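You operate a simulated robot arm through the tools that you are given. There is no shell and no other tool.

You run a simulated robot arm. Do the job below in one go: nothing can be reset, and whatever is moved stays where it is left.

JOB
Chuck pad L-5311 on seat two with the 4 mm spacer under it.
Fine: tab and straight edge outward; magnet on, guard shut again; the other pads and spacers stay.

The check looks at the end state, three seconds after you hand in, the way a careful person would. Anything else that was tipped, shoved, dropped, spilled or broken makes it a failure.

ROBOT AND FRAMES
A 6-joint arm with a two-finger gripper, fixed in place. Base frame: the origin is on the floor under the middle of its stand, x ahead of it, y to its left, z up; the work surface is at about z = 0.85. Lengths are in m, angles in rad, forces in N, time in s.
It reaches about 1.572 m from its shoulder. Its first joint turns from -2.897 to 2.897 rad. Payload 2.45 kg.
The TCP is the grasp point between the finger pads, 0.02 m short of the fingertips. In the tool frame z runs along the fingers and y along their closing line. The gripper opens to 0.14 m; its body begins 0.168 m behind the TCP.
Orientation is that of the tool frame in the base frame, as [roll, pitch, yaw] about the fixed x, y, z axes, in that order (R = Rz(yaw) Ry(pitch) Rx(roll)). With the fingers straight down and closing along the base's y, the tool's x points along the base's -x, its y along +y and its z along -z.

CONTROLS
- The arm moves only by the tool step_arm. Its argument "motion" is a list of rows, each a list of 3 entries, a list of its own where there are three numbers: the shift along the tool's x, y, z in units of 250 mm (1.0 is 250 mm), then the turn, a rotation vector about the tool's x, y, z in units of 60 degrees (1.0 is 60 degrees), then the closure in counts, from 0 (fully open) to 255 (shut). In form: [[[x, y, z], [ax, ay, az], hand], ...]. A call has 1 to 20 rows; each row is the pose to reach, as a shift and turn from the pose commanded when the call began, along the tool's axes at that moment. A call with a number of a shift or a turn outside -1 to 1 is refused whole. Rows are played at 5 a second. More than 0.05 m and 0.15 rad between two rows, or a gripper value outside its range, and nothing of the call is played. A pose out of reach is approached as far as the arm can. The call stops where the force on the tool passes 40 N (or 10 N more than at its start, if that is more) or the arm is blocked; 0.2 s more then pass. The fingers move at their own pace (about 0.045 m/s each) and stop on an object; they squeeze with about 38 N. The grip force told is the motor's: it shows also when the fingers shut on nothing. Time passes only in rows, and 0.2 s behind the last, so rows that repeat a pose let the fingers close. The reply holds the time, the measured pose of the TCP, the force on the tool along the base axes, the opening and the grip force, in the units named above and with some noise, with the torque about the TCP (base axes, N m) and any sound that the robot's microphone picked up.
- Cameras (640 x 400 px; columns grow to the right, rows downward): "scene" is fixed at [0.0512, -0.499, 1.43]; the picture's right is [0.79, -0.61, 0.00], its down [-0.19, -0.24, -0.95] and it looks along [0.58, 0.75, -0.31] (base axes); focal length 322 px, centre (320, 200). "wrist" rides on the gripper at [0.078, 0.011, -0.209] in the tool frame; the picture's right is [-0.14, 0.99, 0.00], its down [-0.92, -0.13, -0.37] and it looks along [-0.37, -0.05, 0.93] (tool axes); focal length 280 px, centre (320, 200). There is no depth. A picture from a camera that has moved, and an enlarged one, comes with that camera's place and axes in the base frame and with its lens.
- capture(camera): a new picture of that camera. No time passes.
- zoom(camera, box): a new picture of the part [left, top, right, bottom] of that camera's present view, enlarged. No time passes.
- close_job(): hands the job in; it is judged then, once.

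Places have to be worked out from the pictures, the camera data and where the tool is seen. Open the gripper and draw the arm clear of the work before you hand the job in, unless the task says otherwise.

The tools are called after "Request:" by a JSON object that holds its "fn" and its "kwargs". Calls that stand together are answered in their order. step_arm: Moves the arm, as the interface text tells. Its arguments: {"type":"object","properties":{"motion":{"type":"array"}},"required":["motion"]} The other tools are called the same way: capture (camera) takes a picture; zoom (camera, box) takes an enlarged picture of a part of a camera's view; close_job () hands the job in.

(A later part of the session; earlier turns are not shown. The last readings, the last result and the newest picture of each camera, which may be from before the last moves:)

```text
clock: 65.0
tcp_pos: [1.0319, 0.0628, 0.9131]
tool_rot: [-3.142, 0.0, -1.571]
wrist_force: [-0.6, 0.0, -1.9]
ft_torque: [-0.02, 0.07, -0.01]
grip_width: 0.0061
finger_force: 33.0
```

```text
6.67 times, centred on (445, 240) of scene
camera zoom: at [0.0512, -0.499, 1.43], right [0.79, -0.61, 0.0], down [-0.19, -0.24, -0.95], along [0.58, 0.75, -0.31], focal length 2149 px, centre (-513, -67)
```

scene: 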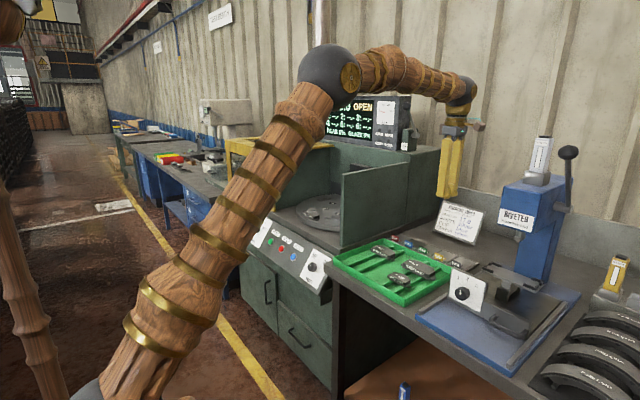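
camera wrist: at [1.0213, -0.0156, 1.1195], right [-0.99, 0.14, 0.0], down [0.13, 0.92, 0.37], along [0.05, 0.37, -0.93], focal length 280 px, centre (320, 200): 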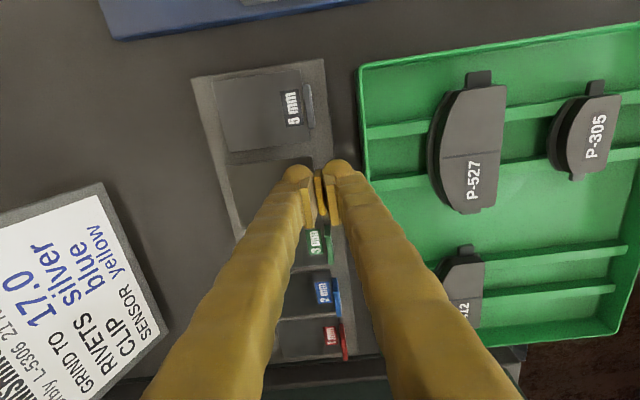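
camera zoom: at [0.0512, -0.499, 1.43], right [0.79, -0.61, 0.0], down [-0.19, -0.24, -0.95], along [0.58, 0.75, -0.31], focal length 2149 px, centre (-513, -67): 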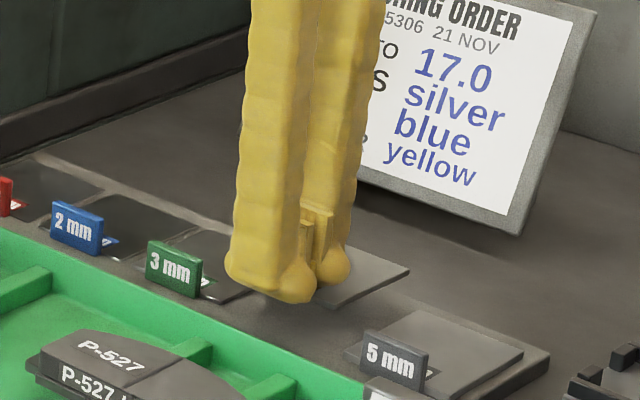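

The spacer is held level (−1.9 N, small cantilever torque). I lift it up and carry it across the wall toward seat 2.

Request:
{"fn": "step_arm", "kwargs": {"motion": [[[0, 0, -0.1], [0, 0, 0], 255], [[0, 0, -0.25], [0, 0, 0], 255], [[0, 0, -0.41], [0, 0, 0], 255], [[0, 0, -0.57], [0, 0, 0], 255], [[0, 0, -0.72], [0, 0, 0], 255], [[0, 0, -0.87], [0, 0, 0], 255], [[0, 0, -1.0], [0, 0, 0], 255]]}}

Request:
{"fn": "step_arm", "kwargs": {"motion": [[[-0.118, 0.058, -0.05], [0, 0, 0], 255], [[-0.237, 0.117, -0.1], [0, 0, 0], 255], [[-0.355, 0.175, -0.149], [0, 0, 0], 255], [[-0.473, 0.233, -0.199], [0, 0, 0], 255], [[-0.591, 0.291, -0.249], [0, 0, 0], 255], [[-0.71, 0.35, -0.298], [0, 0, 0], 255], [[-0.828, 0.408, -0.348], [0, 0, 0], 255]]}}

Request:
{"fn": "step_arm", "kwargs": {"motion": [[[-0.115, 0.025, 0], [0, 0, -0.063], 255], [[-0.23, 0.05, 0], [0, 0, -0.125], 255], [[-0.345, 0.075, 0], [0, 0, -0.188], 255], [[-0.46, 0.1, 0], [0, 0, -0.25], 255], [[-0.575, 0.125, 0], [0, 0, -0.313], 255], [[-0.69, 0.15, 0], [0, 0, -0.375], 255], [[-0.805, 0.175, 0], [0, 0, -0.438], 255], [[-0.92, 0.2, 0], [0, 0, -0.5], 255]]}}

Request:
{"fn": "capture", "kwargs": {"camera": "wrist"}}

Request:
{"fn": "capture", "kwargs": {"camera": "scene"}}

```text
clock: 66.6
tcp_pos: [1.0318, 0.0594, 1.1614]
tool_rot: [-3.141, 0.0, -1.572]
wrist_force: [0.3, 0.1, -1.3]
ft_torque: [-0.05, 0.09, 0.0]
grip_width: 0.0061
finger_force: 33.4
```

```text
clock: 68.2
tcp_pos: [0.9311, 0.2693, 1.2494]
tool_rot: [-3.14, -0.001, -1.57]
wrist_force: [0.7, -0.6, -1.9]
ft_torque: [0.03, 0.06, -0.01]
grip_width: 0.006
finger_force: 33.4
```

```text
clock: 70.0
tcp_pos: [0.8807, 0.5004, 1.2481]
tool_rot: [3.141, -0.002, -1.046]
wrist_force: [-0.4, -0.5, -0.6]
ft_torque: [-0.01, 0.03, 0.02]
grip_width: 0.0059
finger_force: 33.5
```

```text
taken
camera wrist: at [0.9102, 0.4274, 1.4558], right [-0.93, -0.38, 0.0], down [-0.35, 0.86, 0.37], along [-0.14, 0.34, -0.93], focal length 280 px, centre (320, 200)
```

wrist: 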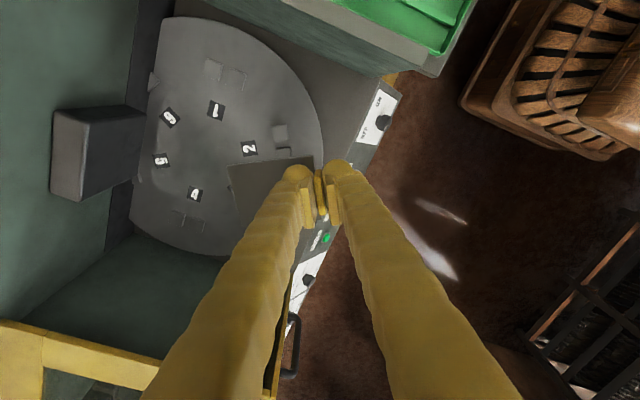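

```text
taken
```

scene: 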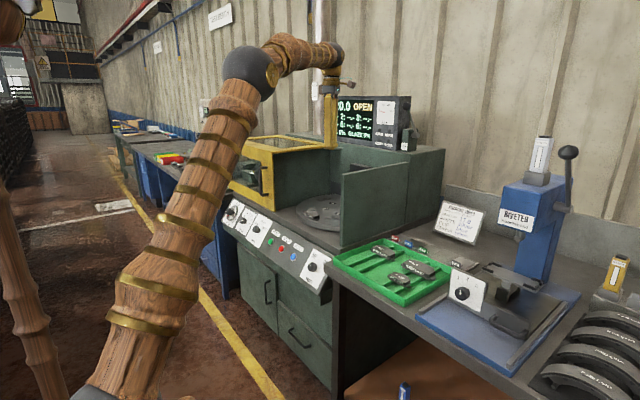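

The spacer is now oriented with its tab outward for seat 2. I descend above seat 2 (tab target ≈ (0.904, 0.530)) to z = 1.0 and check alignment.

Request:
{"fn": "step_arm", "kwargs": {"motion": [[[-0.008, -0.02, 0.142], [0, 0, 0], 255], [[-0.016, -0.04, 0.283], [0, 0, 0], 255], [[-0.024, -0.06, 0.425], [0, 0, 0], 255], [[-0.031, -0.079, 0.567], [0, 0, 0], 255], [[-0.039, -0.099, 0.709], [0, 0, 0], 255], [[-0.047, -0.119, 0.85], [0, 0, 0], 255], [[-0.055, -0.139, 0.992], [0, 0, 0], 255]]}}

Request:
{"fn": "capture", "kwargs": {"camera": "wrist"}}

Request:
{"fn": "zoom", "kwargs": {"camera": "wrist", "box": [160, 60, 400, 220]}}

Request:
{"fn": "zoom", "kwargs": {"camera": "scene", "box": [285, 165, 375, 225]}}

```text
clock: 71.6
tcp_pos: [0.9042, 0.527, 1.0003]
tool_rot: [3.141, 0.001, -1.045]
wrist_force: [-0.4, 0.8, -1.3]
ft_torque: [0.0, 0.02, -0.02]
grip_width: 0.0062
finger_force: 33.4
```

```text
taken
camera wrist: at [0.9333, 0.454, 1.2084], right [-0.93, -0.38, 0.0], down [-0.35, 0.86, 0.37], along [-0.14, 0.34, -0.93], focal length 280 px, centre (320, 200)
```

wrist: 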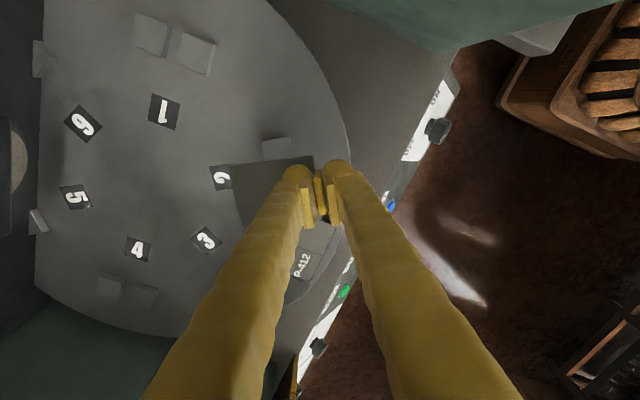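

```text
2.50 times, centred on (280, 140) of wrist
camera zoom: at [0.9333, 0.454, 1.2084], right [-0.93, -0.38, 0.0], down [-0.35, 0.86, 0.37], along [-0.14, 0.34, -0.93], focal length 701 px, centre (420, 350)
```

zoom: 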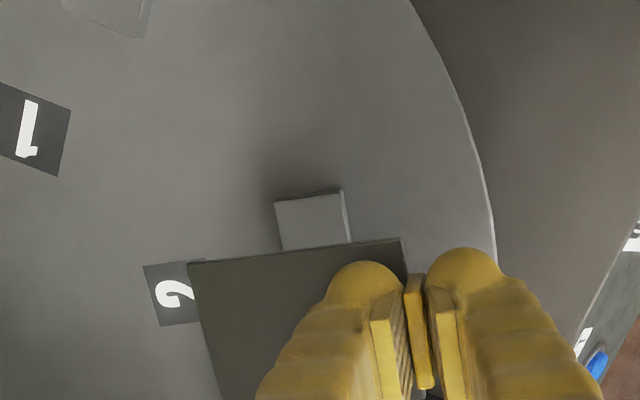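

```text
6.67 times, centred on (330, 195) of scene
camera zoom: at [0.0512, -0.499, 1.43], right [0.79, -0.61, 0.0], down [-0.19, -0.24, -0.95], along [0.58, 0.75, -0.31], focal length 2149 px, centre (253, 233)
```

zoom: 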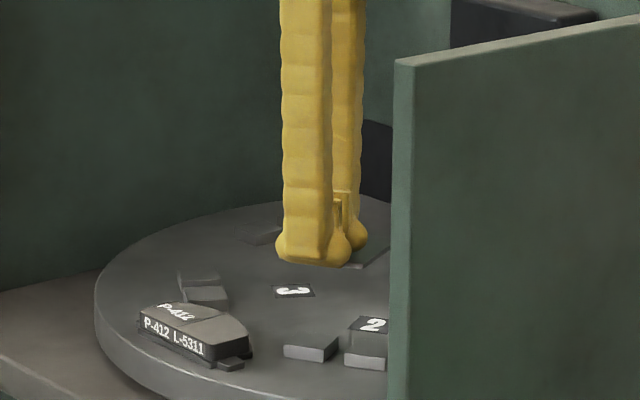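

Block positions confirm seat 2's centre at ≈ (0.939, 0.550) and the spacer is parallel to it. I correct by ~3 mm and lower to about 7 mm above the seat.

Request:
{"fn": "step_arm", "kwargs": {"motion": [[[-0.005, -0.004, 0.08], [0, 0, 0], 255], [[-0.0105, -0.0075, 0.15], [0, 0, 0], 255], [[-0.0105, -0.0075, 0.21], [0, 0, 0], 255], [[-0.0105, -0.0075, 0.24], [0, 0, 0], 255]]}}

Request:
{"fn": "capture", "kwargs": {"camera": "wrist"}}

Request:
{"fn": "zoom", "kwargs": {"camera": "wrist", "box": [160, 60, 400, 220]}}

Request:
{"fn": "zoom", "kwargs": {"camera": "scene", "box": [300, 185, 360, 225]}}

```text
clock: 72.6
tcp_pos: [0.9021, 0.5311, 0.9402]
tool_rot: [3.14, 0.0, -1.048]
wrist_force: [0.1, 0.5, -1.4]
ft_torque: [-0.01, 0.06, 0.0]
grip_width: 0.006
finger_force: 33.7
```

```text
taken
camera wrist: at [0.9331, 0.4583, 1.1478], right [-0.93, -0.38, 0.0], down [-0.35, 0.86, 0.37], along [-0.14, 0.34, -0.93], focal length 280 px, centre (320, 200)
```

wrist: 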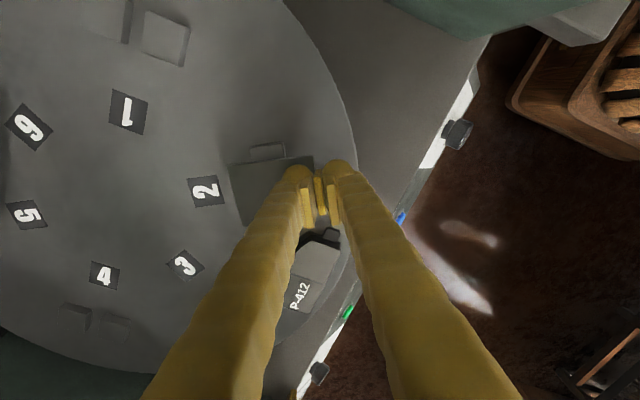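

```text
2.50 times, centred on (280, 140) of wrist
camera zoom: at [0.9331, 0.4583, 1.1478], right [-0.93, -0.38, 0.0], down [-0.35, 0.86, 0.37], along [-0.14, 0.34, -0.93], focal length 701 px, centre (420, 350)
```

zoom: 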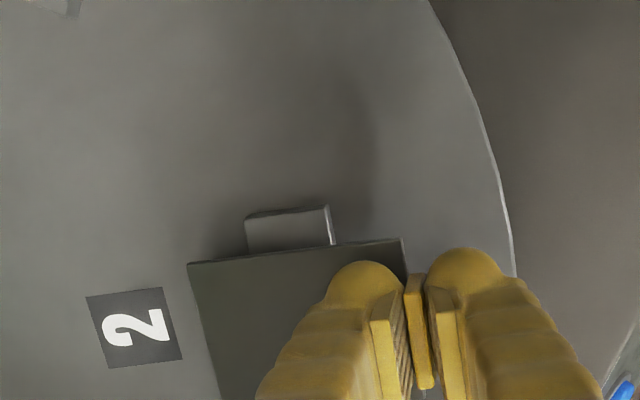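

```text
10.00 times, centred on (330, 205) of scene
camera zoom: at [0.0512, -0.499, 1.43], right [0.79, -0.61, 0.0], down [-0.19, -0.24, -0.95], along [0.58, 0.75, -0.31], focal length 3224 px, centre (220, 150)
```

zoom: 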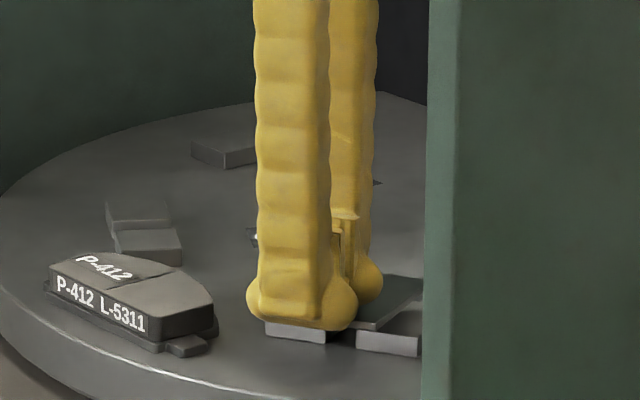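

The spacer is centred over the two blocks. I trim ~1.5 mm and lower in fine steps to contact.

Request:
{"fn": "step_arm", "kwargs": {"motion": [[[0.0065, -0.003, 0.008], [0, 0, 0], 255], [[0.0065, -0.003, 0.016], [0, 0, 0], 255], [[0.0065, -0.003, 0.022], [0, 0, 0], 255], [[0.0065, -0.003, 0.022], [0, 0, 0], 255]]}}

```text
clock: 73.6
tcp_pos: [0.9049, 0.5307, 0.935]
tool_rot: [-3.14, -0.001, -1.047]
wrist_force: [0.1, -0.6, -1.5]
ft_torque: [-0.05, 0.03, 0.0]
grip_width: 0.0059
finger_force: 33.8
```

Still hanging free at z 0.935. I keep lowering in 1 mm steps.

Request:
{"fn": "step_arm", "kwargs": {"motion": [[[0, 0, 0.004], [0, 0, 0], 255], [[0, 0, 0.008], [0, 0, 0], 255], [[0, 0, 0.008], [0, 0, 0], 255]]}}

```text
clock: 74.4
tcp_pos: [0.9055, 0.5302, 0.9336]
tool_rot: [-3.14, -0.002, -1.05]
wrist_force: [0.0, 0.2, -1.9]
ft_torque: [-0.03, 0.05, 0.02]
grip_width: 0.0057
finger_force: 33.6
```

Request:
{"fn": "step_arm", "kwargs": {"motion": [[[0, 0, 0.004], [0, 0, 0], 255], [[0, 0, 0.008], [0, 0, 0], 255], [[0, 0, 0.008], [0, 0, 0], 255]]}}

```text
clock: 75.2
tcp_pos: [0.9042, 0.5305, 0.9315]
tool_rot: [3.141, 0.0, -1.047]
wrist_force: [-0.4, 0.0, -0.3]
ft_torque: [-0.02, 0.03, -0.02]
grip_width: 0.0061
finger_force: 33.5
```

The load is dropping toward zero at z 0.9315, so contact is near. One more millimetre.

Request:
{"fn": "step_arm", "kwargs": {"motion": [[[0, 0, 0.002], [0, 0, 0], 255], [[0, 0, 0.004], [0, 0, 0], 255], [[0, 0, 0.004], [0, 0, 0], 255]]}}

Request:
{"fn": "zoom", "kwargs": {"camera": "scene", "box": [310, 195, 350, 222]}}

```text
clock: 76.0
tcp_pos: [0.9049, 0.5307, 0.9294]
tool_rot: [3.141, 0.001, -1.046]
wrist_force: [-0.9, 0.9, -0.6]
ft_torque: [0.03, 0.02, -0.01]
grip_width: 0.0062
finger_force: 33.3
```

```text
14.81 times, centred on (330, 208) of scene
camera zoom: at [0.0512, -0.499, 1.43], right [0.79, -0.61, 0.0], down [-0.19, -0.24, -0.95], along [0.58, 0.75, -0.31], focal length 4776 px, centre (172, 74)
```

zoom: 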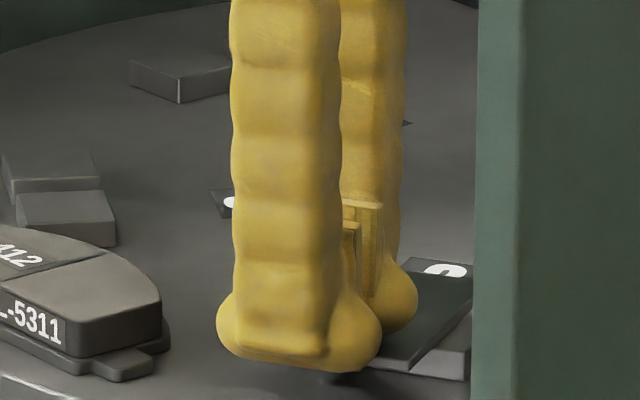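

Nearly touching. I lower another millimetre or two until the force clearly reverses.

Request:
{"fn": "step_arm", "kwargs": {"motion": [[[0, 0, 0.003], [0, 0, 0], 255], [[0, 0, 0.006], [0, 0, 0], 255], [[0, 0, 0.006], [0, 0, 0], 255]]}}

```text
clock: 76.8
tcp_pos: [0.9051, 0.5299, 0.929]
tool_rot: [3.142, 0.001, -1.047]
wrist_force: [-1.6, -0.7, 4.0]
ft_torque: [0.01, -0.02, -0.04]
grip_width: 0.0062
finger_force: 33.3
```

Contact at +4 N, so the spacer rests on the seat. I open slightly and raise straight up.

Request:
{"fn": "step_arm", "kwargs": {"motion": [[[0, 0, 0], [0, 0, 0], 245], [[0, 0, 0], [0, 0, 0], 236], [[0, 0, 0], [0, 0, 0], 228], [[0, 0, 0], [0, 0, 0], 225], [[0, 0, -0.02], [0, 0, 0], 225], [[0, 0, -0.06], [0, 0, 0], 225], [[0, 0, -0.12], [0, 0, 0], 225], [[0, 0, -0.25], [0, 0, 0], 225], [[0, 0, -0.4], [0, 0, 0], 225], [[0, 0, -0.5], [0, 0, 0], 225]]}}

Request:
{"fn": "capture", "kwargs": {"camera": "wrist"}}

Request:
{"fn": "zoom", "kwargs": {"camera": "scene", "box": [290, 180, 350, 225]}}

Request:
{"fn": "zoom", "kwargs": {"camera": "wrist", "box": [160, 80, 400, 240]}}

```text
clock: 79.0
tcp_pos: [0.9034, 0.5317, 1.0524]
tool_rot: [3.141, 0.0, -1.048]
wrist_force: [0.2, 0.0, 0.2]
ft_torque: [-0.02, 0.01, -0.02]
grip_width: 0.0168
finger_force: 0.0
```

```text
taken
camera wrist: at [0.9338, 0.4588, 1.2609], right [-0.93, -0.38, 0.0], down [-0.35, 0.86, 0.37], along [-0.14, 0.34, -0.93], focal length 280 px, centre (320, 200)
```

wrist: 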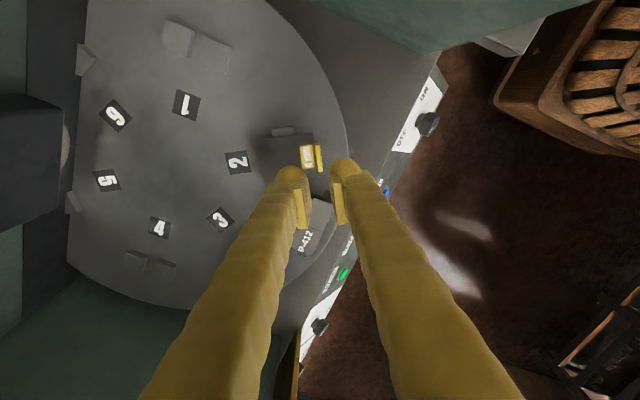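

```text
8.89 times, centred on (320, 202) of scene
camera zoom: at [0.0512, -0.499, 1.43], right [0.79, -0.61, 0.0], down [-0.19, -0.24, -0.95], along [0.58, 0.75, -0.31], focal length 2866 px, centre (320, 178)
```

zoom: 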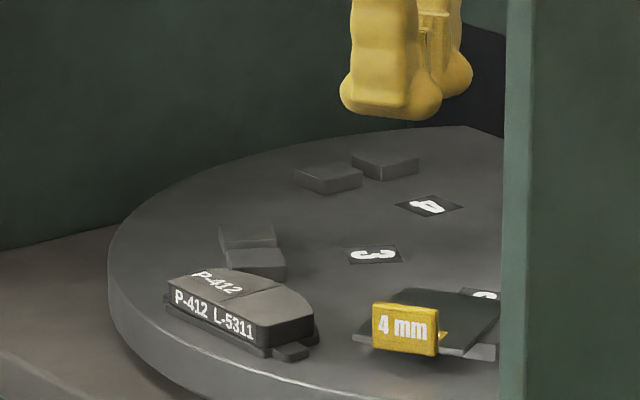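

```text
2.50 times, centred on (280, 160) of wrist
camera zoom: at [0.9338, 0.4588, 1.2609], right [-0.93, -0.38, 0.0], down [-0.35, 0.86, 0.37], along [-0.14, 0.34, -0.93], focal length 701 px, centre (420, 300)
```

zoom: 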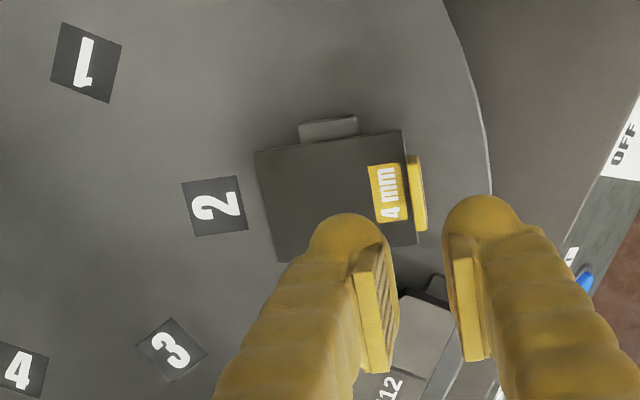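

Spacer is seated on both blocks, tab outward. Now I turn the wrist back to close along y and move over the parked pad to re-grip it by its ends.

Request:
{"fn": "step_arm", "kwargs": {"motion": [[[-0.052, -0.01, -0.005], [0, 0, 0.125], 225], [[-0.104, -0.019, -0.01], [0, 0, 0.25], 225], [[-0.156, -0.029, -0.015], [0, 0, 0.375], 225], [[-0.208, -0.038, -0.02], [0, 0, 0.5], 225], [[-0.259, -0.048, -0.025], [0, 0, 0.625], 225], [[-0.311, -0.057, -0.03], [0, 0, 0.75], 225], [[-0.363, -0.067, -0.035], [0, 0, 0.875], 225], [[-0.415, -0.076, -0.04], [0, 0, 1.0], 225]]}}

Request:
{"fn": "step_arm", "kwargs": {"motion": [[[0, 0, 0], [0, 0, 0.125], 200], [[0, 0, 0], [0, 0, 0.25], 170], [[0, 0, 0], [0, 0, 0.375], 140], [[0, 0, 0], [0, 0, 0.5], 110], [[0, 0, 0], [0, 0, 0.625], 80], [[0, 0, 0], [0, 0, 0.75], 50], [[0, 0, 0], [0, 0, 0.875], 27], [[0, 0, 0], [0, 0, 1.0], 27], [[0, 0, 0], [0, 0, 1.0], 27]]}}

Request:
{"fn": "capture", "kwargs": {"camera": "wrist"}}

Request:
{"fn": "zoom", "kwargs": {"camera": "wrist", "box": [200, 80, 440, 240]}}

```text
clock: 80.8
tcp_pos: [0.8696, 0.6285, 1.0633]
tool_rot: [-3.141, 0.001, -2.098]
wrist_force: [0.1, 0.1, 0.0]
ft_torque: [0.01, 0.06, -0.04]
grip_width: 0.0166
finger_force: 0.0
```

```text
clock: 82.8
tcp_pos: [0.8703, 0.6305, 1.0649]
tool_rot: [-3.141, 0.001, 3.14]
wrist_force: [0.9, 0.2, -0.6]
ft_torque: [-0.01, -0.02, 0.04]
grip_width: 0.1251
finger_force: 0.0
```

```text
taken
camera wrist: at [0.792, 0.6416, 1.2714], right [0.14, 0.99, 0.0], down [0.92, -0.13, 0.37], along [0.37, -0.05, -0.93], focal length 280 px, centre (320, 200)
```

wrist: 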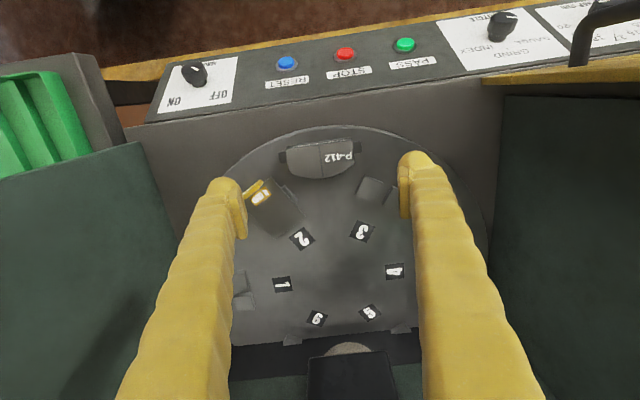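

```text
2.50 times, centred on (320, 160) of wrist
camera zoom: at [0.792, 0.6416, 1.2714], right [0.14, 0.99, 0.0], down [0.92, -0.13, 0.37], along [0.37, -0.05, -0.93], focal length 701 px, centre (320, 300)
```

zoom: 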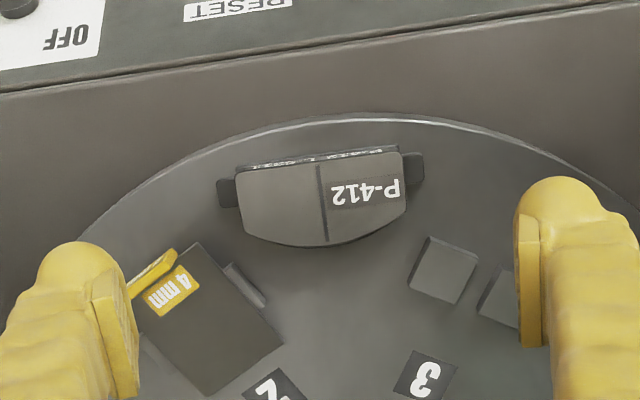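

The parked pad's ends are at y ≈ 0.590 and 0.674 (end faces x 0.859–0.889). I position at x 0.870, y 0.632 with a 104 mm opening and descend to just above it.

Request:
{"fn": "step_arm", "kwargs": {"motion": [[[0, 0.003, 0.1], [0, 0, 0], 50], [[0, 0.006, 0.22], [0, 0, 0], 66], [[0, 0.006, 0.34], [0, 0, 0], 66], [[0, 0.006, 0.44], [0, 0, 0], 66], [[0, 0.006, 0.5], [0, 0, 0], 66]]}}

Request:
{"fn": "capture", "kwargs": {"camera": "wrist"}}

Request:
{"fn": "zoom", "kwargs": {"camera": "wrist", "box": [200, 120, 440, 280]}}

Request:
{"fn": "zoom", "kwargs": {"camera": "scene", "box": [285, 180, 345, 225]}}

```text
clock: 84.0
tcp_pos: [0.8718, 0.631, 0.9386]
tool_rot: [3.141, 0.001, 3.14]
wrist_force: [-0.7, -0.1, -0.9]
ft_torque: [0.01, -0.03, -0.02]
grip_width: 0.1038
finger_force: 0.1
```

```text
taken
camera wrist: at [0.7935, 0.6427, 1.1468], right [0.14, 0.99, 0.0], down [0.92, -0.13, 0.37], along [0.37, -0.05, -0.93], focal length 280 px, centre (320, 200)
```

wrist: 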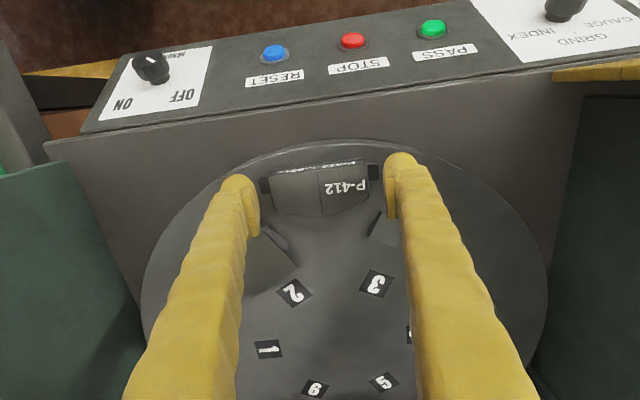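

```text
2.50 times, centred on (320, 200) of wrist
camera zoom: at [0.7935, 0.6427, 1.1468], right [0.14, 0.99, 0.0], down [0.92, -0.13, 0.37], along [0.37, -0.05, -0.93], focal length 701 px, centre (320, 200)
```

zoom: 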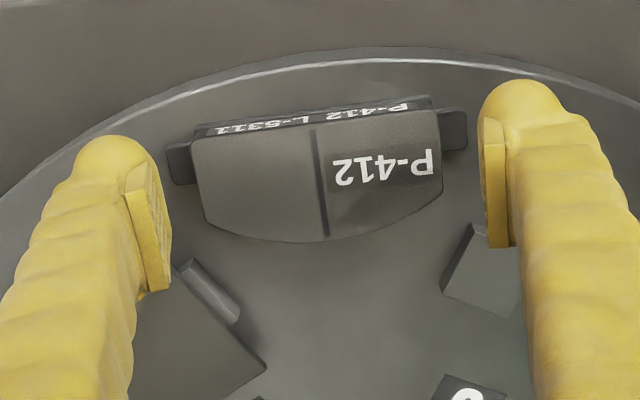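

```text
8.89 times, centred on (315, 202) of scene
camera zoom: at [0.0512, -0.499, 1.43], right [0.79, -0.61, 0.0], down [-0.19, -0.24, -0.95], along [0.58, 0.75, -0.31], focal length 2866 px, centre (364, 178)
```

zoom: 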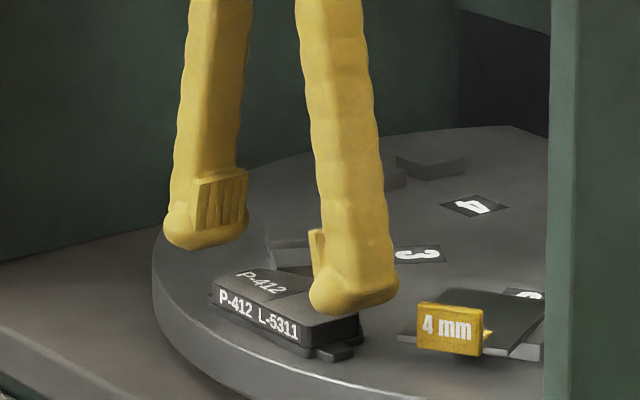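

Alignment is good (pad mid y ≈ 0.632). I lower to z ≈ 0.924, with the fingertips just above the ears.

Request:
{"fn": "step_arm", "kwargs": {"motion": [[[0, 0.004, 0.02], [0, 0, 0], 66], [[0, 0.004, 0.04], [0, 0, 0], 66], [[0, 0.004, 0.054], [0, 0, 0], 66], [[0, 0.004, 0.058], [0, 0, 0], 66]]}}

Request:
{"fn": "zoom", "kwargs": {"camera": "scene", "box": [290, 185, 340, 222]}}

Request:
{"fn": "zoom", "kwargs": {"camera": "wrist", "box": [200, 120, 440, 280]}}

```text
clock: 85.0
tcp_pos: [0.8707, 0.6324, 0.9243]
tool_rot: [3.141, -0.001, -3.14]
wrist_force: [0.2, 0.2, 0.6]
ft_torque: [-0.03, 0.0, 0.02]
grip_width: 0.1037
finger_force: 0.0
```

```text
10.81 times, centred on (315, 204) of scene
camera zoom: at [0.0512, -0.499, 1.43], right [0.79, -0.61, 0.0], down [-0.19, -0.24, -0.95], along [0.58, 0.75, -0.31], focal length 3485 px, centre (374, 162)
```

zoom: 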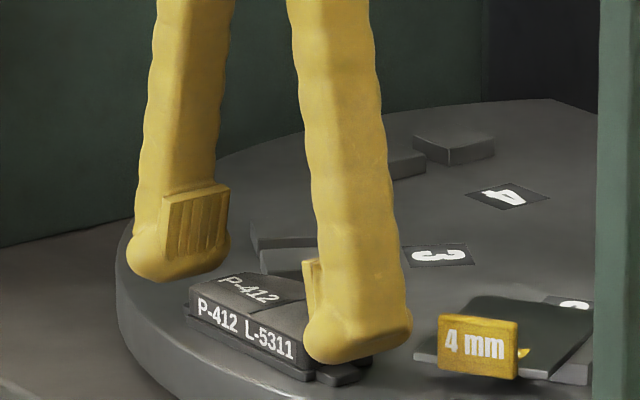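

```text
2.50 times, centred on (320, 200) of wrist
camera zoom: at [0.7926, 0.644, 1.1318], right [0.14, 0.99, 0.0], down [0.92, -0.13, 0.37], along [0.37, -0.05, -0.93], focal length 701 px, centre (320, 200)
```

zoom: 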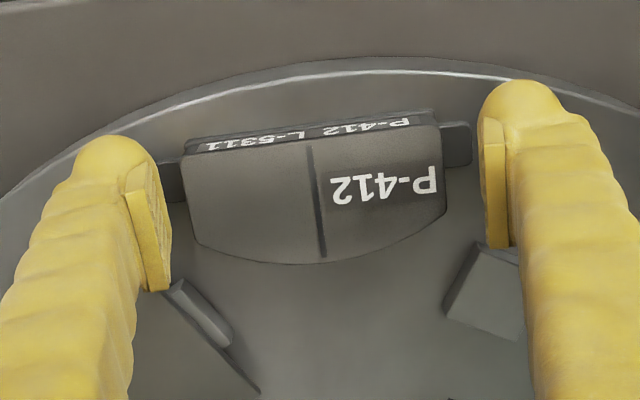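

No contact yet; the tips are just above the ears. I go 1 mm lower and close on the ends.

Request:
{"fn": "step_arm", "kwargs": {"motion": [[[0, 0, 0.004], [0, 0, 0], 66], [[0, 0, 0.004], [0, 0, 0], 80], [[0, 0, 0.004], [0, 0, 0], 92], [[0, 0, 0.004], [0, 0, 0], 100], [[0, 0, 0.004], [0, 0, 0], 110], [[0, 0, 0.004], [0, 0, 0], 110]]}}

Request:
{"fn": "zoom", "kwargs": {"camera": "wrist", "box": [200, 120, 440, 280]}}

Request:
{"fn": "zoom", "kwargs": {"camera": "scene", "box": [290, 185, 340, 222]}}

```text
clock: 86.4
tcp_pos: [0.8718, 0.6327, 0.9297]
tool_rot: [3.139, 0.004, -3.14]
wrist_force: [-3.0, -7.9, 30.0]
ft_torque: [-0.93, 0.2, -0.06]
grip_width: 0.0737
finger_force: 8.8
stopped in row 6: the force on the tool passed its limit at 42 N (the readings are from after the stop); the commanded pose is now the measured one
```

```text
2.50 times, centred on (320, 200) of wrist
camera zoom: at [0.7923, 0.6435, 1.1374], right [0.14, 0.99, 0.0], down [0.92, -0.13, 0.37], along [0.37, -0.05, -0.93], focal length 701 px, centre (320, 200)
```

zoom: 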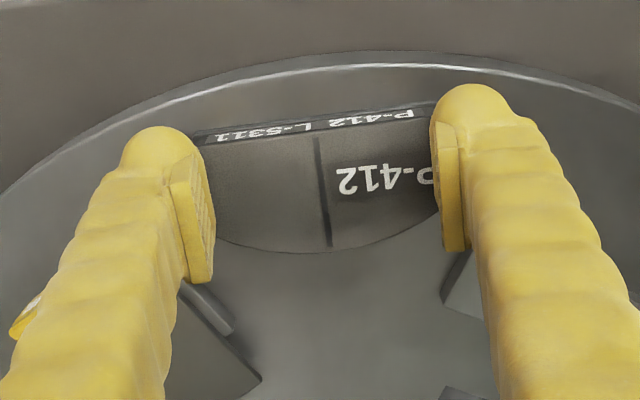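

```text
10.81 times, centred on (315, 204) of scene
camera zoom: at [0.0512, -0.499, 1.43], right [0.79, -0.61, 0.0], down [-0.19, -0.24, -0.95], along [0.58, 0.75, -0.31], focal length 3485 px, centre (374, 162)
```

zoom: 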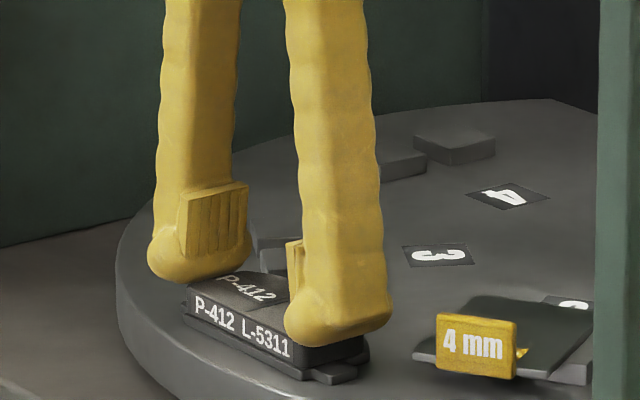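

The rounded tips rode up over the pad's top edges, so an end grip above the ears doesn't hold. I lift off straight up first, then check the pad.

Request:
{"fn": "step_arm", "kwargs": {"motion": [[[0, 0, -0.03], [0, 0, 0], 110], [[0, 0, -0.08], [0, 0, 0], 110], [[0, 0, -0.16], [0, 0, 0], 90], [[0, 0, -0.3], [0, 0, 0], 66], [[0, 0, -0.45], [0, 0, 0], 66]]}}

Request:
{"fn": "capture", "kwargs": {"camera": "wrist"}}

Request:
{"fn": "zoom", "kwargs": {"camera": "scene", "box": [285, 180, 345, 225]}}

Request:
{"fn": "zoom", "kwargs": {"camera": "wrist", "box": [200, 80, 440, 240]}}

```text
clock: 87.6
tcp_pos: [0.8716, 0.63, 1.037]
tool_rot: [3.139, 0.004, -3.141]
wrist_force: [-0.2, 0.2, 0.1]
ft_torque: [0.02, 0.05, -0.03]
grip_width: 0.1041
finger_force: 0.1
```

```text
taken
camera wrist: at [0.7926, 0.6422, 1.245], right [0.14, 0.99, 0.0], down [0.92, -0.13, 0.37], along [0.37, -0.05, -0.93], focal length 280 px, centre (320, 200)
```

wrist: 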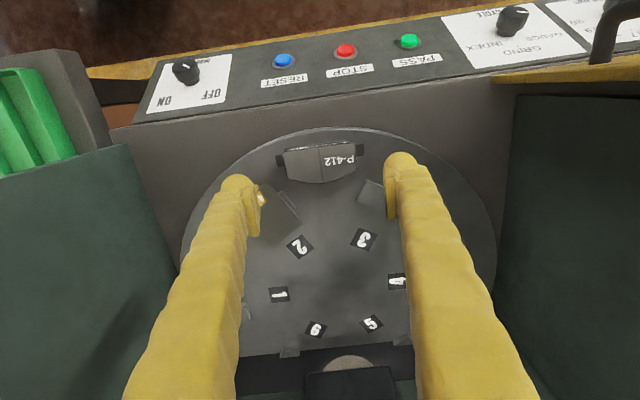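

```text
8.89 times, centred on (315, 202) of scene
camera zoom: at [0.0512, -0.499, 1.43], right [0.79, -0.61, 0.0], down [-0.19, -0.24, -0.95], along [0.58, 0.75, -0.31], focal length 2866 px, centre (364, 178)
```

zoom: 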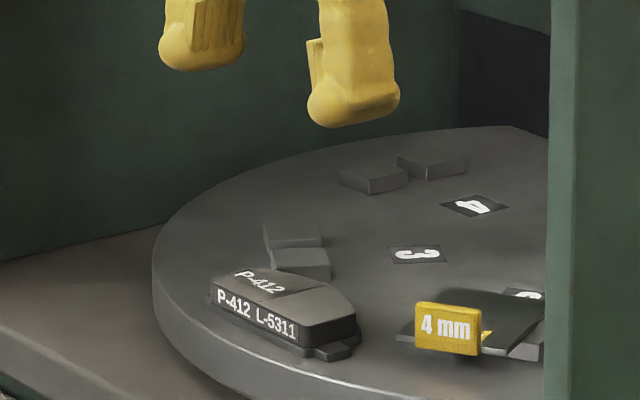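

```text
2.50 times, centred on (320, 160) of wrist
camera zoom: at [0.7926, 0.6422, 1.245], right [0.14, 0.99, 0.0], down [0.92, -0.13, 0.37], along [0.37, -0.05, -0.93], focal length 701 px, centre (320, 300)
```

zoom: 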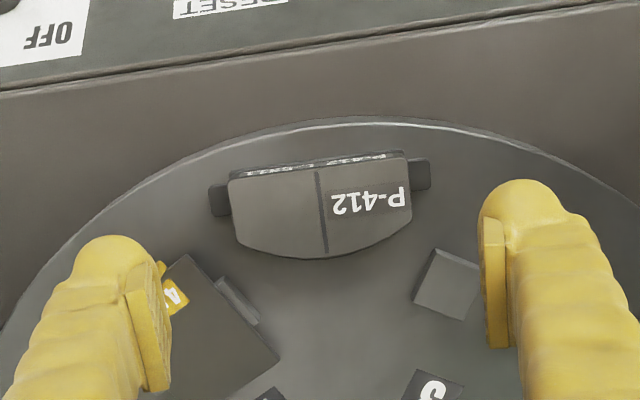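

The pad and spacer are unmoved. New plan: re-take the pad across its width (which held well), set it on seat 3's raised blocks, then grip it by its ears there with the fingers reaching below. First I turn back to close along x.

Request:
{"fn": "step_arm", "kwargs": {"motion": [[[-0.005, 0.001, 0], [0, 0, -0.125], 80], [[-0.01, 0.002, 0], [0, 0, -0.25], 100], [[-0.015, 0.003, 0], [0, 0, -0.375], 120], [[-0.02, 0.004, 0], [0, 0, -0.5], 140], [[-0.025, 0.005, 0], [0, 0, -0.625], 148], [[-0.03, 0.006, 0], [0, 0, -0.75], 148], [[-0.034, 0.007, 0], [0, 0, -0.875], 148], [[-0.038, 0.008, 0], [0, 0, -1.0], 148]]}}

Request:
{"fn": "step_arm", "kwargs": {"motion": [[[0, 0, 0], [0, 0, -0.125], 148], [[0, 0, 0], [0, 0, -0.25], 148], [[0, 0, 0], [0, 0, -0.375], 148], [[0, 0, 0], [0, 0, -0.5], 148], [[0, 0, 0], [0, 0, -0.5], 148]]}}

Request:
{"fn": "capture", "kwargs": {"camera": "wrist"}}

Request:
{"fn": "zoom", "kwargs": {"camera": "wrist", "box": [220, 80, 440, 230]}}

```text
clock: 89.4
tcp_pos: [0.8811, 0.6345, 1.0387]
tool_rot: [-3.141, 0.003, -2.091]
wrist_force: [0.1, 0.2, 0.5]
ft_torque: [0.0, 0.02, -0.03]
grip_width: 0.0588
finger_force: 0.1
```

```text
clock: 90.6
tcp_pos: [0.8811, 0.6348, 1.0395]
tool_rot: [-3.138, 0.003, -1.571]
wrist_force: [0.4, 0.4, -0.1]
ft_torque: [0.0, -0.03, -0.02]
grip_width: 0.0586
finger_force: 0.0
```

```text
taken
camera wrist: at [0.8696, 0.5567, 1.2466], right [-0.99, 0.14, 0.0], down [0.13, 0.92, 0.37], along [0.05, 0.37, -0.93], focal length 280 px, centre (320, 200)
```

wrist: 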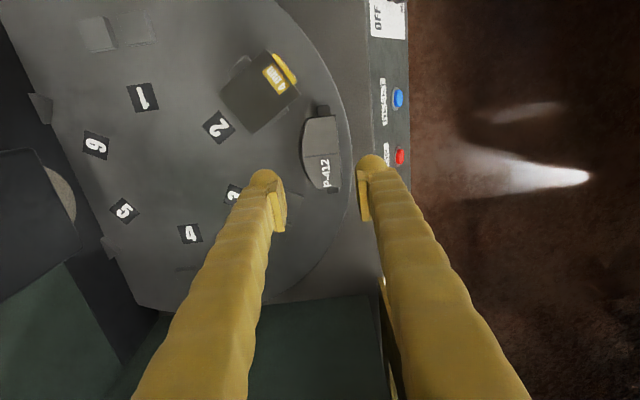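

```text
2.67 times, centred on (330, 155) of wrist
camera zoom: at [0.8696, 0.5567, 1.2466], right [-0.99, 0.14, 0.0], down [0.13, 0.92, 0.37], along [0.05, 0.37, -0.93], focal length 748 px, centre (293, 320)
```

zoom: 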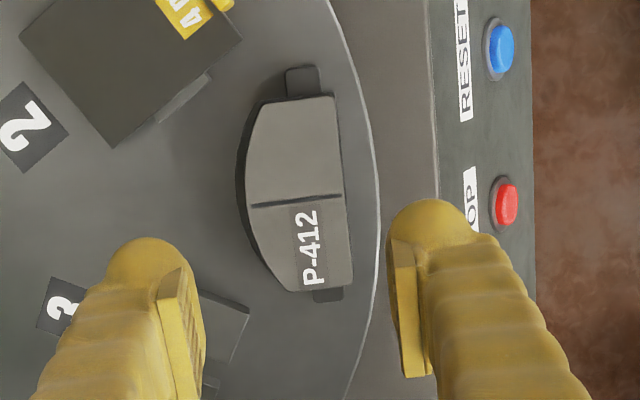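

Pad centre ≈ (0.878, 0.633). I adjust slightly and descend around it, ending ~1–2 mm above the table.

Request:
{"fn": "step_arm", "kwargs": {"motion": [[[0.004, 0.006, 0.15], [0, 0, 0], 148], [[0.008, 0.011, 0.3], [0, 0, 0], 148], [[0.008, 0.011, 0.4], [0, 0, 0], 148], [[0.008, 0.011, 0.45], [0, 0, 0], 148], [[0.008, 0.011, 0.475], [0, 0, 0], 148], [[0.008, 0.011, 0.48], [0, 0, 0], 148]]}}

Request:
{"fn": "zoom", "kwargs": {"camera": "wrist", "box": [220, 120, 440, 270]}}

Request:
{"fn": "zoom", "kwargs": {"camera": "scene", "box": [290, 185, 340, 222]}}

```text
clock: 92.0
tcp_pos: [0.8771, 0.6333, 0.9188]
tool_rot: [-3.138, 0.003, -1.57]
wrist_force: [-0.4, -0.6, 0.3]
ft_torque: [0.0, 0.03, 0.02]
grip_width: 0.0589
finger_force: 0.1
```

```text
2.67 times, centred on (330, 195) of wrist
camera zoom: at [0.8666, 0.5555, 1.1265], right [-0.99, 0.14, 0.0], down [0.13, 0.92, 0.37], along [0.05, 0.37, -0.93], focal length 748 px, centre (293, 213)
```

zoom: 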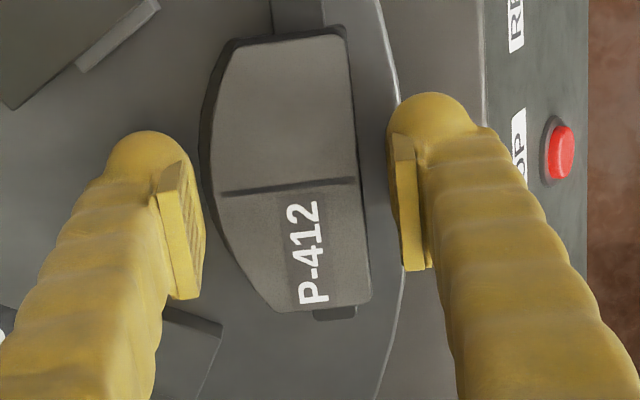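

```text
10.81 times, centred on (315, 204) of scene
camera zoom: at [0.0512, -0.499, 1.43], right [0.79, -0.61, 0.0], down [-0.19, -0.24, -0.95], along [0.58, 0.75, -0.31], focal length 3485 px, centre (374, 162)
```

zoom: 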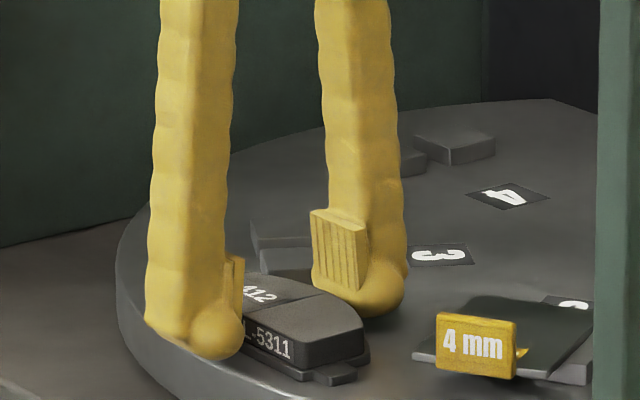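

The pad is between the pads; no contact force. I close on it.

Request:
{"fn": "step_arm", "kwargs": {"motion": [[[0, 0, 0], [0, 0, 0], 165], [[0, 0, 0], [0, 0, 0], 185], [[0, 0, 0], [0, 0, 0], 210], [[0, 0, 0], [0, 0, 0], 255], [[0, 0, 0], [0, 0, 0], 255]]}}

Request:
{"fn": "zoom", "kwargs": {"camera": "wrist", "box": [220, 120, 440, 270]}}

```text
clock: 93.2
tcp_pos: [0.8779, 0.6347, 0.9196]
tool_rot: [-3.139, 0.002, -1.571]
wrist_force: [-1.7, -0.1, 0.7]
ft_torque: [0.03, 0.02, -0.02]
grip_width: 0.0449
finger_force: 38.1
```

```text
2.67 times, centred on (330, 195) of wrist
camera zoom: at [0.8666, 0.5555, 1.1265], right [-0.99, 0.14, 0.0], down [0.13, 0.92, 0.37], along [0.05, 0.37, -0.93], focal length 748 px, centre (293, 213)
```

zoom: 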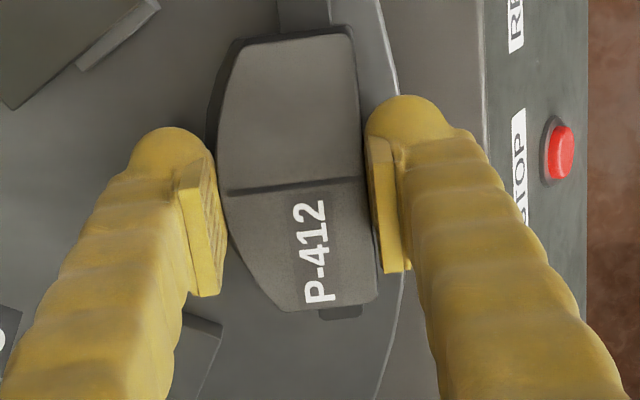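

Clean grip at 45 mm. I lift 5 cm and move it over seat 3, turning −30° to line up with that seat.

Request:
{"fn": "step_arm", "kwargs": {"motion": [[[0, 0, -0.03], [0, 0, 0], 255], [[0, 0, -0.1], [0, 0, 0], 255], [[0, 0, -0.2], [0, 0, 0], 255]]}}

Request:
{"fn": "step_arm", "kwargs": {"motion": [[[-0.049, -0.041, 0], [0, 0, 0.083], 255], [[-0.098, -0.081, 0], [0, 0, 0.167], 255], [[-0.147, -0.122, 0], [0, 0, 0.25], 255], [[-0.196, -0.163, 0], [0, 0, 0.333], 255], [[-0.245, -0.203, 0], [0, 0, 0.417], 255], [[-0.294, -0.244, 0], [0, 0, 0.5], 255]]}}

Request:
{"fn": "capture", "kwargs": {"camera": "wrist"}}

Request:
{"fn": "zoom", "kwargs": {"camera": "scene", "box": [270, 165, 350, 225]}}

```text
clock: 94.0
tcp_pos: [0.8779, 0.6317, 0.9702]
tool_rot: [-3.138, 0.001, -1.571]
wrist_force: [0.4, 0.3, -3.8]
ft_torque: [0.03, 0.02, 0.01]
grip_width: 0.0449
finger_force: 38.0
```

```text
clock: 95.4
tcp_pos: [0.9388, 0.7078, 0.9697]
tool_rot: [-3.139, 0.004, -2.095]
wrist_force: [-0.2, 0.1, -1.7]
ft_torque: [0.01, -0.04, 0.01]
grip_width: 0.0449
finger_force: 38.3
```

```text
taken
camera wrist: at [0.89, 0.6462, 1.1769], right [-0.79, 0.62, 0.0], down [0.57, 0.73, 0.37], along [0.23, 0.29, -0.93], focal length 280 px, centre (320, 200)
```

wrist: 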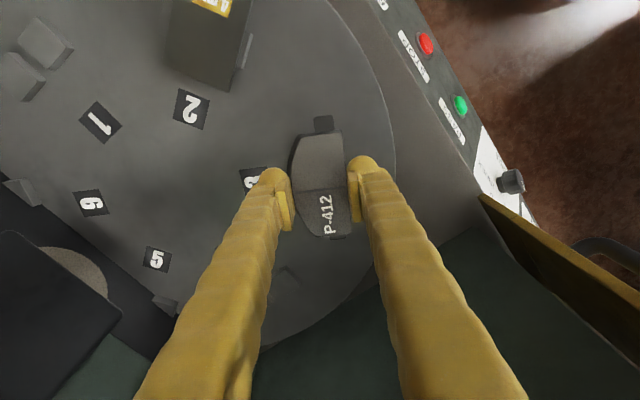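

```text
6.67 times, centred on (310, 195) of scene
camera zoom: at [0.0512, -0.499, 1.43], right [0.79, -0.61, 0.0], down [-0.19, -0.24, -0.95], along [0.58, 0.75, -0.31], focal length 2149 px, centre (387, 233)
```

zoom: 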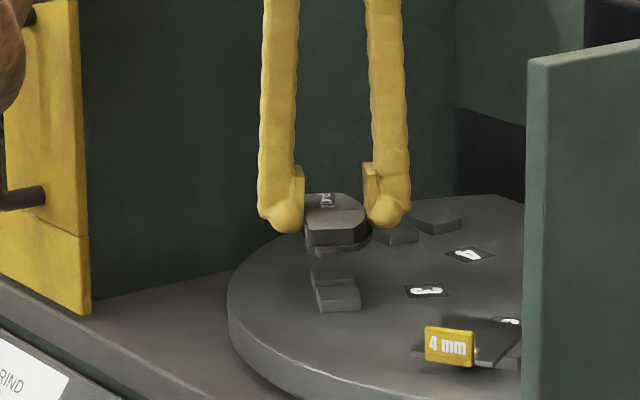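

It reached seat 3. I lower to just above the blocks and then feel for contact.

Request:
{"fn": "step_arm", "kwargs": {"motion": [[[0, 0, 0.06], [0, 0, 0], 255], [[0, 0, 0.11], [0, 0, 0], 255], [[0, 0, 0.14], [0, 0, 0], 255]]}}

Request:
{"fn": "step_arm", "kwargs": {"motion": [[[0, 0, 0.004], [0, 0, 0], 255], [[0, 0, 0.008], [0, 0, 0], 255], [[0, 0, 0.012], [0, 0, 0], 255], [[0, 0, 0.012], [0, 0, 0], 255]]}}

Request:
{"fn": "zoom", "kwargs": {"camera": "scene", "box": [290, 180, 340, 217]}}

```text
clock: 96.2
tcp_pos: [0.9395, 0.7076, 0.9344]
tool_rot: [-3.14, 0.003, -2.095]
wrist_force: [-0.7, 0.2, -2.9]
ft_torque: [0.01, 0.0, 0.02]
grip_width: 0.0449
finger_force: 37.9
```

```text
clock: 97.2
tcp_pos: [0.9394, 0.7071, 0.9307]
tool_rot: [-3.139, 0.005, -2.094]
wrist_force: [0.3, 0.2, -2.3]
ft_torque: [0.02, -0.03, 0.02]
grip_width: 0.045
finger_force: 38.6
```

```text
10.81 times, centred on (315, 198) of scene
camera zoom: at [0.0512, -0.499, 1.43], right [0.79, -0.61, 0.0], down [-0.19, -0.24, -0.95], along [0.58, 0.75, -0.31], focal length 3485 px, centre (374, 216)
```

zoom: 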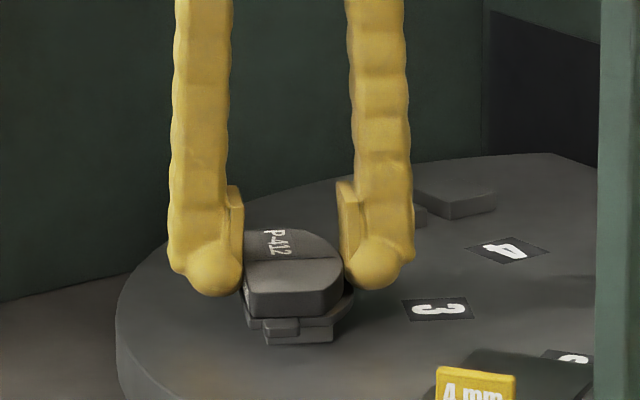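

Almost on the blocks, still free. I continue down 1 mm at a time.

Request:
{"fn": "step_arm", "kwargs": {"motion": [[[0, 0, 0.004], [0, 0, 0], 255], [[0, 0, 0.008], [0, 0, 0], 255], [[0, 0, 0.008], [0, 0, 0], 255]]}}

```text
clock: 98.0
tcp_pos: [0.9379, 0.7065, 0.9304]
tool_rot: [-3.14, 0.003, -2.094]
wrist_force: [-0.1, -0.4, -3.7]
ft_torque: [-0.01, -0.03, 0.02]
grip_width: 0.0452
finger_force: 38.2
```

Request:
{"fn": "step_arm", "kwargs": {"motion": [[[0, 0, 0.004], [0, 0, 0], 255], [[0, 0, 0.008], [0, 0, 0], 255], [[0, 0, 0.008], [0, 0, 0], 255]]}}

```text
clock: 98.8
tcp_pos: [0.9389, 0.706, 0.9294]
tool_rot: [-3.139, 0.008, -2.093]
wrist_force: [3.4, 4.7, 14.6]
ft_torque: [-0.33, 0.24, 0.01]
grip_width: 0.0447
finger_force: 37.8
```

Contact at +15 N. I ease up half a millimetre and release the pad on seat 3.

Request:
{"fn": "step_arm", "kwargs": {"motion": [[[0, 0, -0.002], [0, 0, 0], 255], [[0, 0, -0.002], [0, 0, 0], 180], [[0, 0, -0.002], [0, 0, 0], 160], [[0, 0, -0.002], [0, 0, 0], 140], [[0, 0, -0.002], [0, 0, 0], 125], [[0, 0, -0.002], [0, 0, 0], 125], [[0, 0, -0.05], [0, 0, 0], 125], [[0, 0, -0.12], [0, 0, 0], 125], [[0, 0, -0.25], [0, 0, 0], 125]]}}

Request:
{"fn": "capture", "kwargs": {"camera": "wrist"}}

Request:
{"fn": "zoom", "kwargs": {"camera": "scene", "box": [285, 175, 345, 220]}}

Request:
{"fn": "zoom", "kwargs": {"camera": "wrist", "box": [220, 80, 440, 230]}}

```text
clock: 100.8
tcp_pos: [0.938, 0.7058, 0.9898]
tool_rot: [-3.141, 0.003, -2.093]
wrist_force: [0.2, -0.5, -0.6]
ft_torque: [0.02, 0.04, 0.0]
grip_width: 0.0715
finger_force: 0.1
```

```text
taken
camera wrist: at [0.8898, 0.6428, 1.1977], right [-0.79, 0.61, 0.0], down [0.57, 0.73, 0.37], along [0.23, 0.29, -0.93], focal length 280 px, centre (320, 200)
```

wrist: 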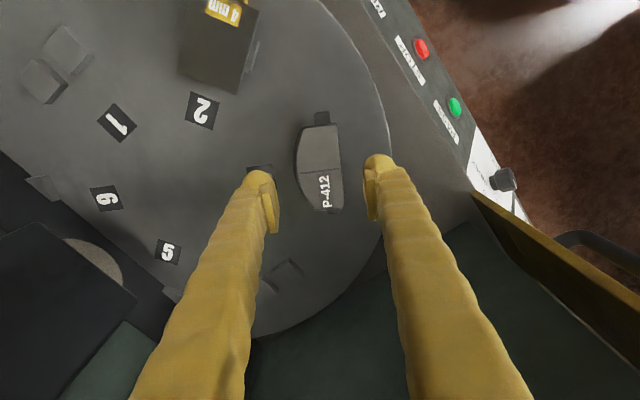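

```text
8.89 times, centred on (315, 198) of scene
camera zoom: at [0.0512, -0.499, 1.43], right [0.79, -0.61, 0.0], down [-0.19, -0.24, -0.95], along [0.58, 0.75, -0.31], focal length 2866 px, centre (364, 222)
```

zoom: 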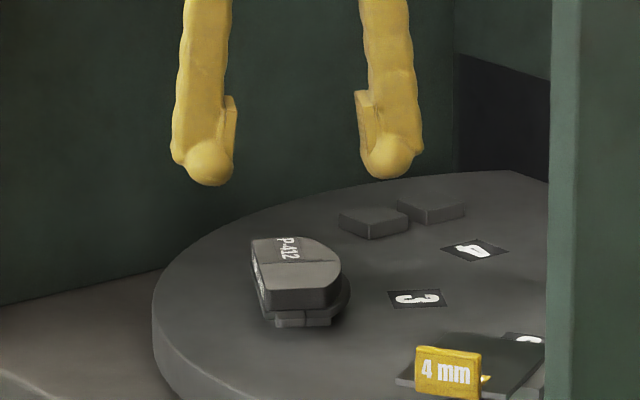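

```text
2.67 times, centred on (330, 155) of wrist
camera zoom: at [0.8898, 0.6428, 1.1977], right [-0.79, 0.61, 0.0], down [0.57, 0.73, 0.37], along [0.23, 0.29, -0.93], focal length 748 px, centre (293, 320)
```

zoom: 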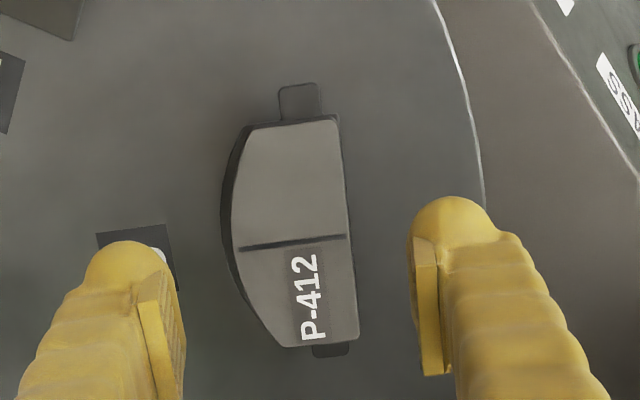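

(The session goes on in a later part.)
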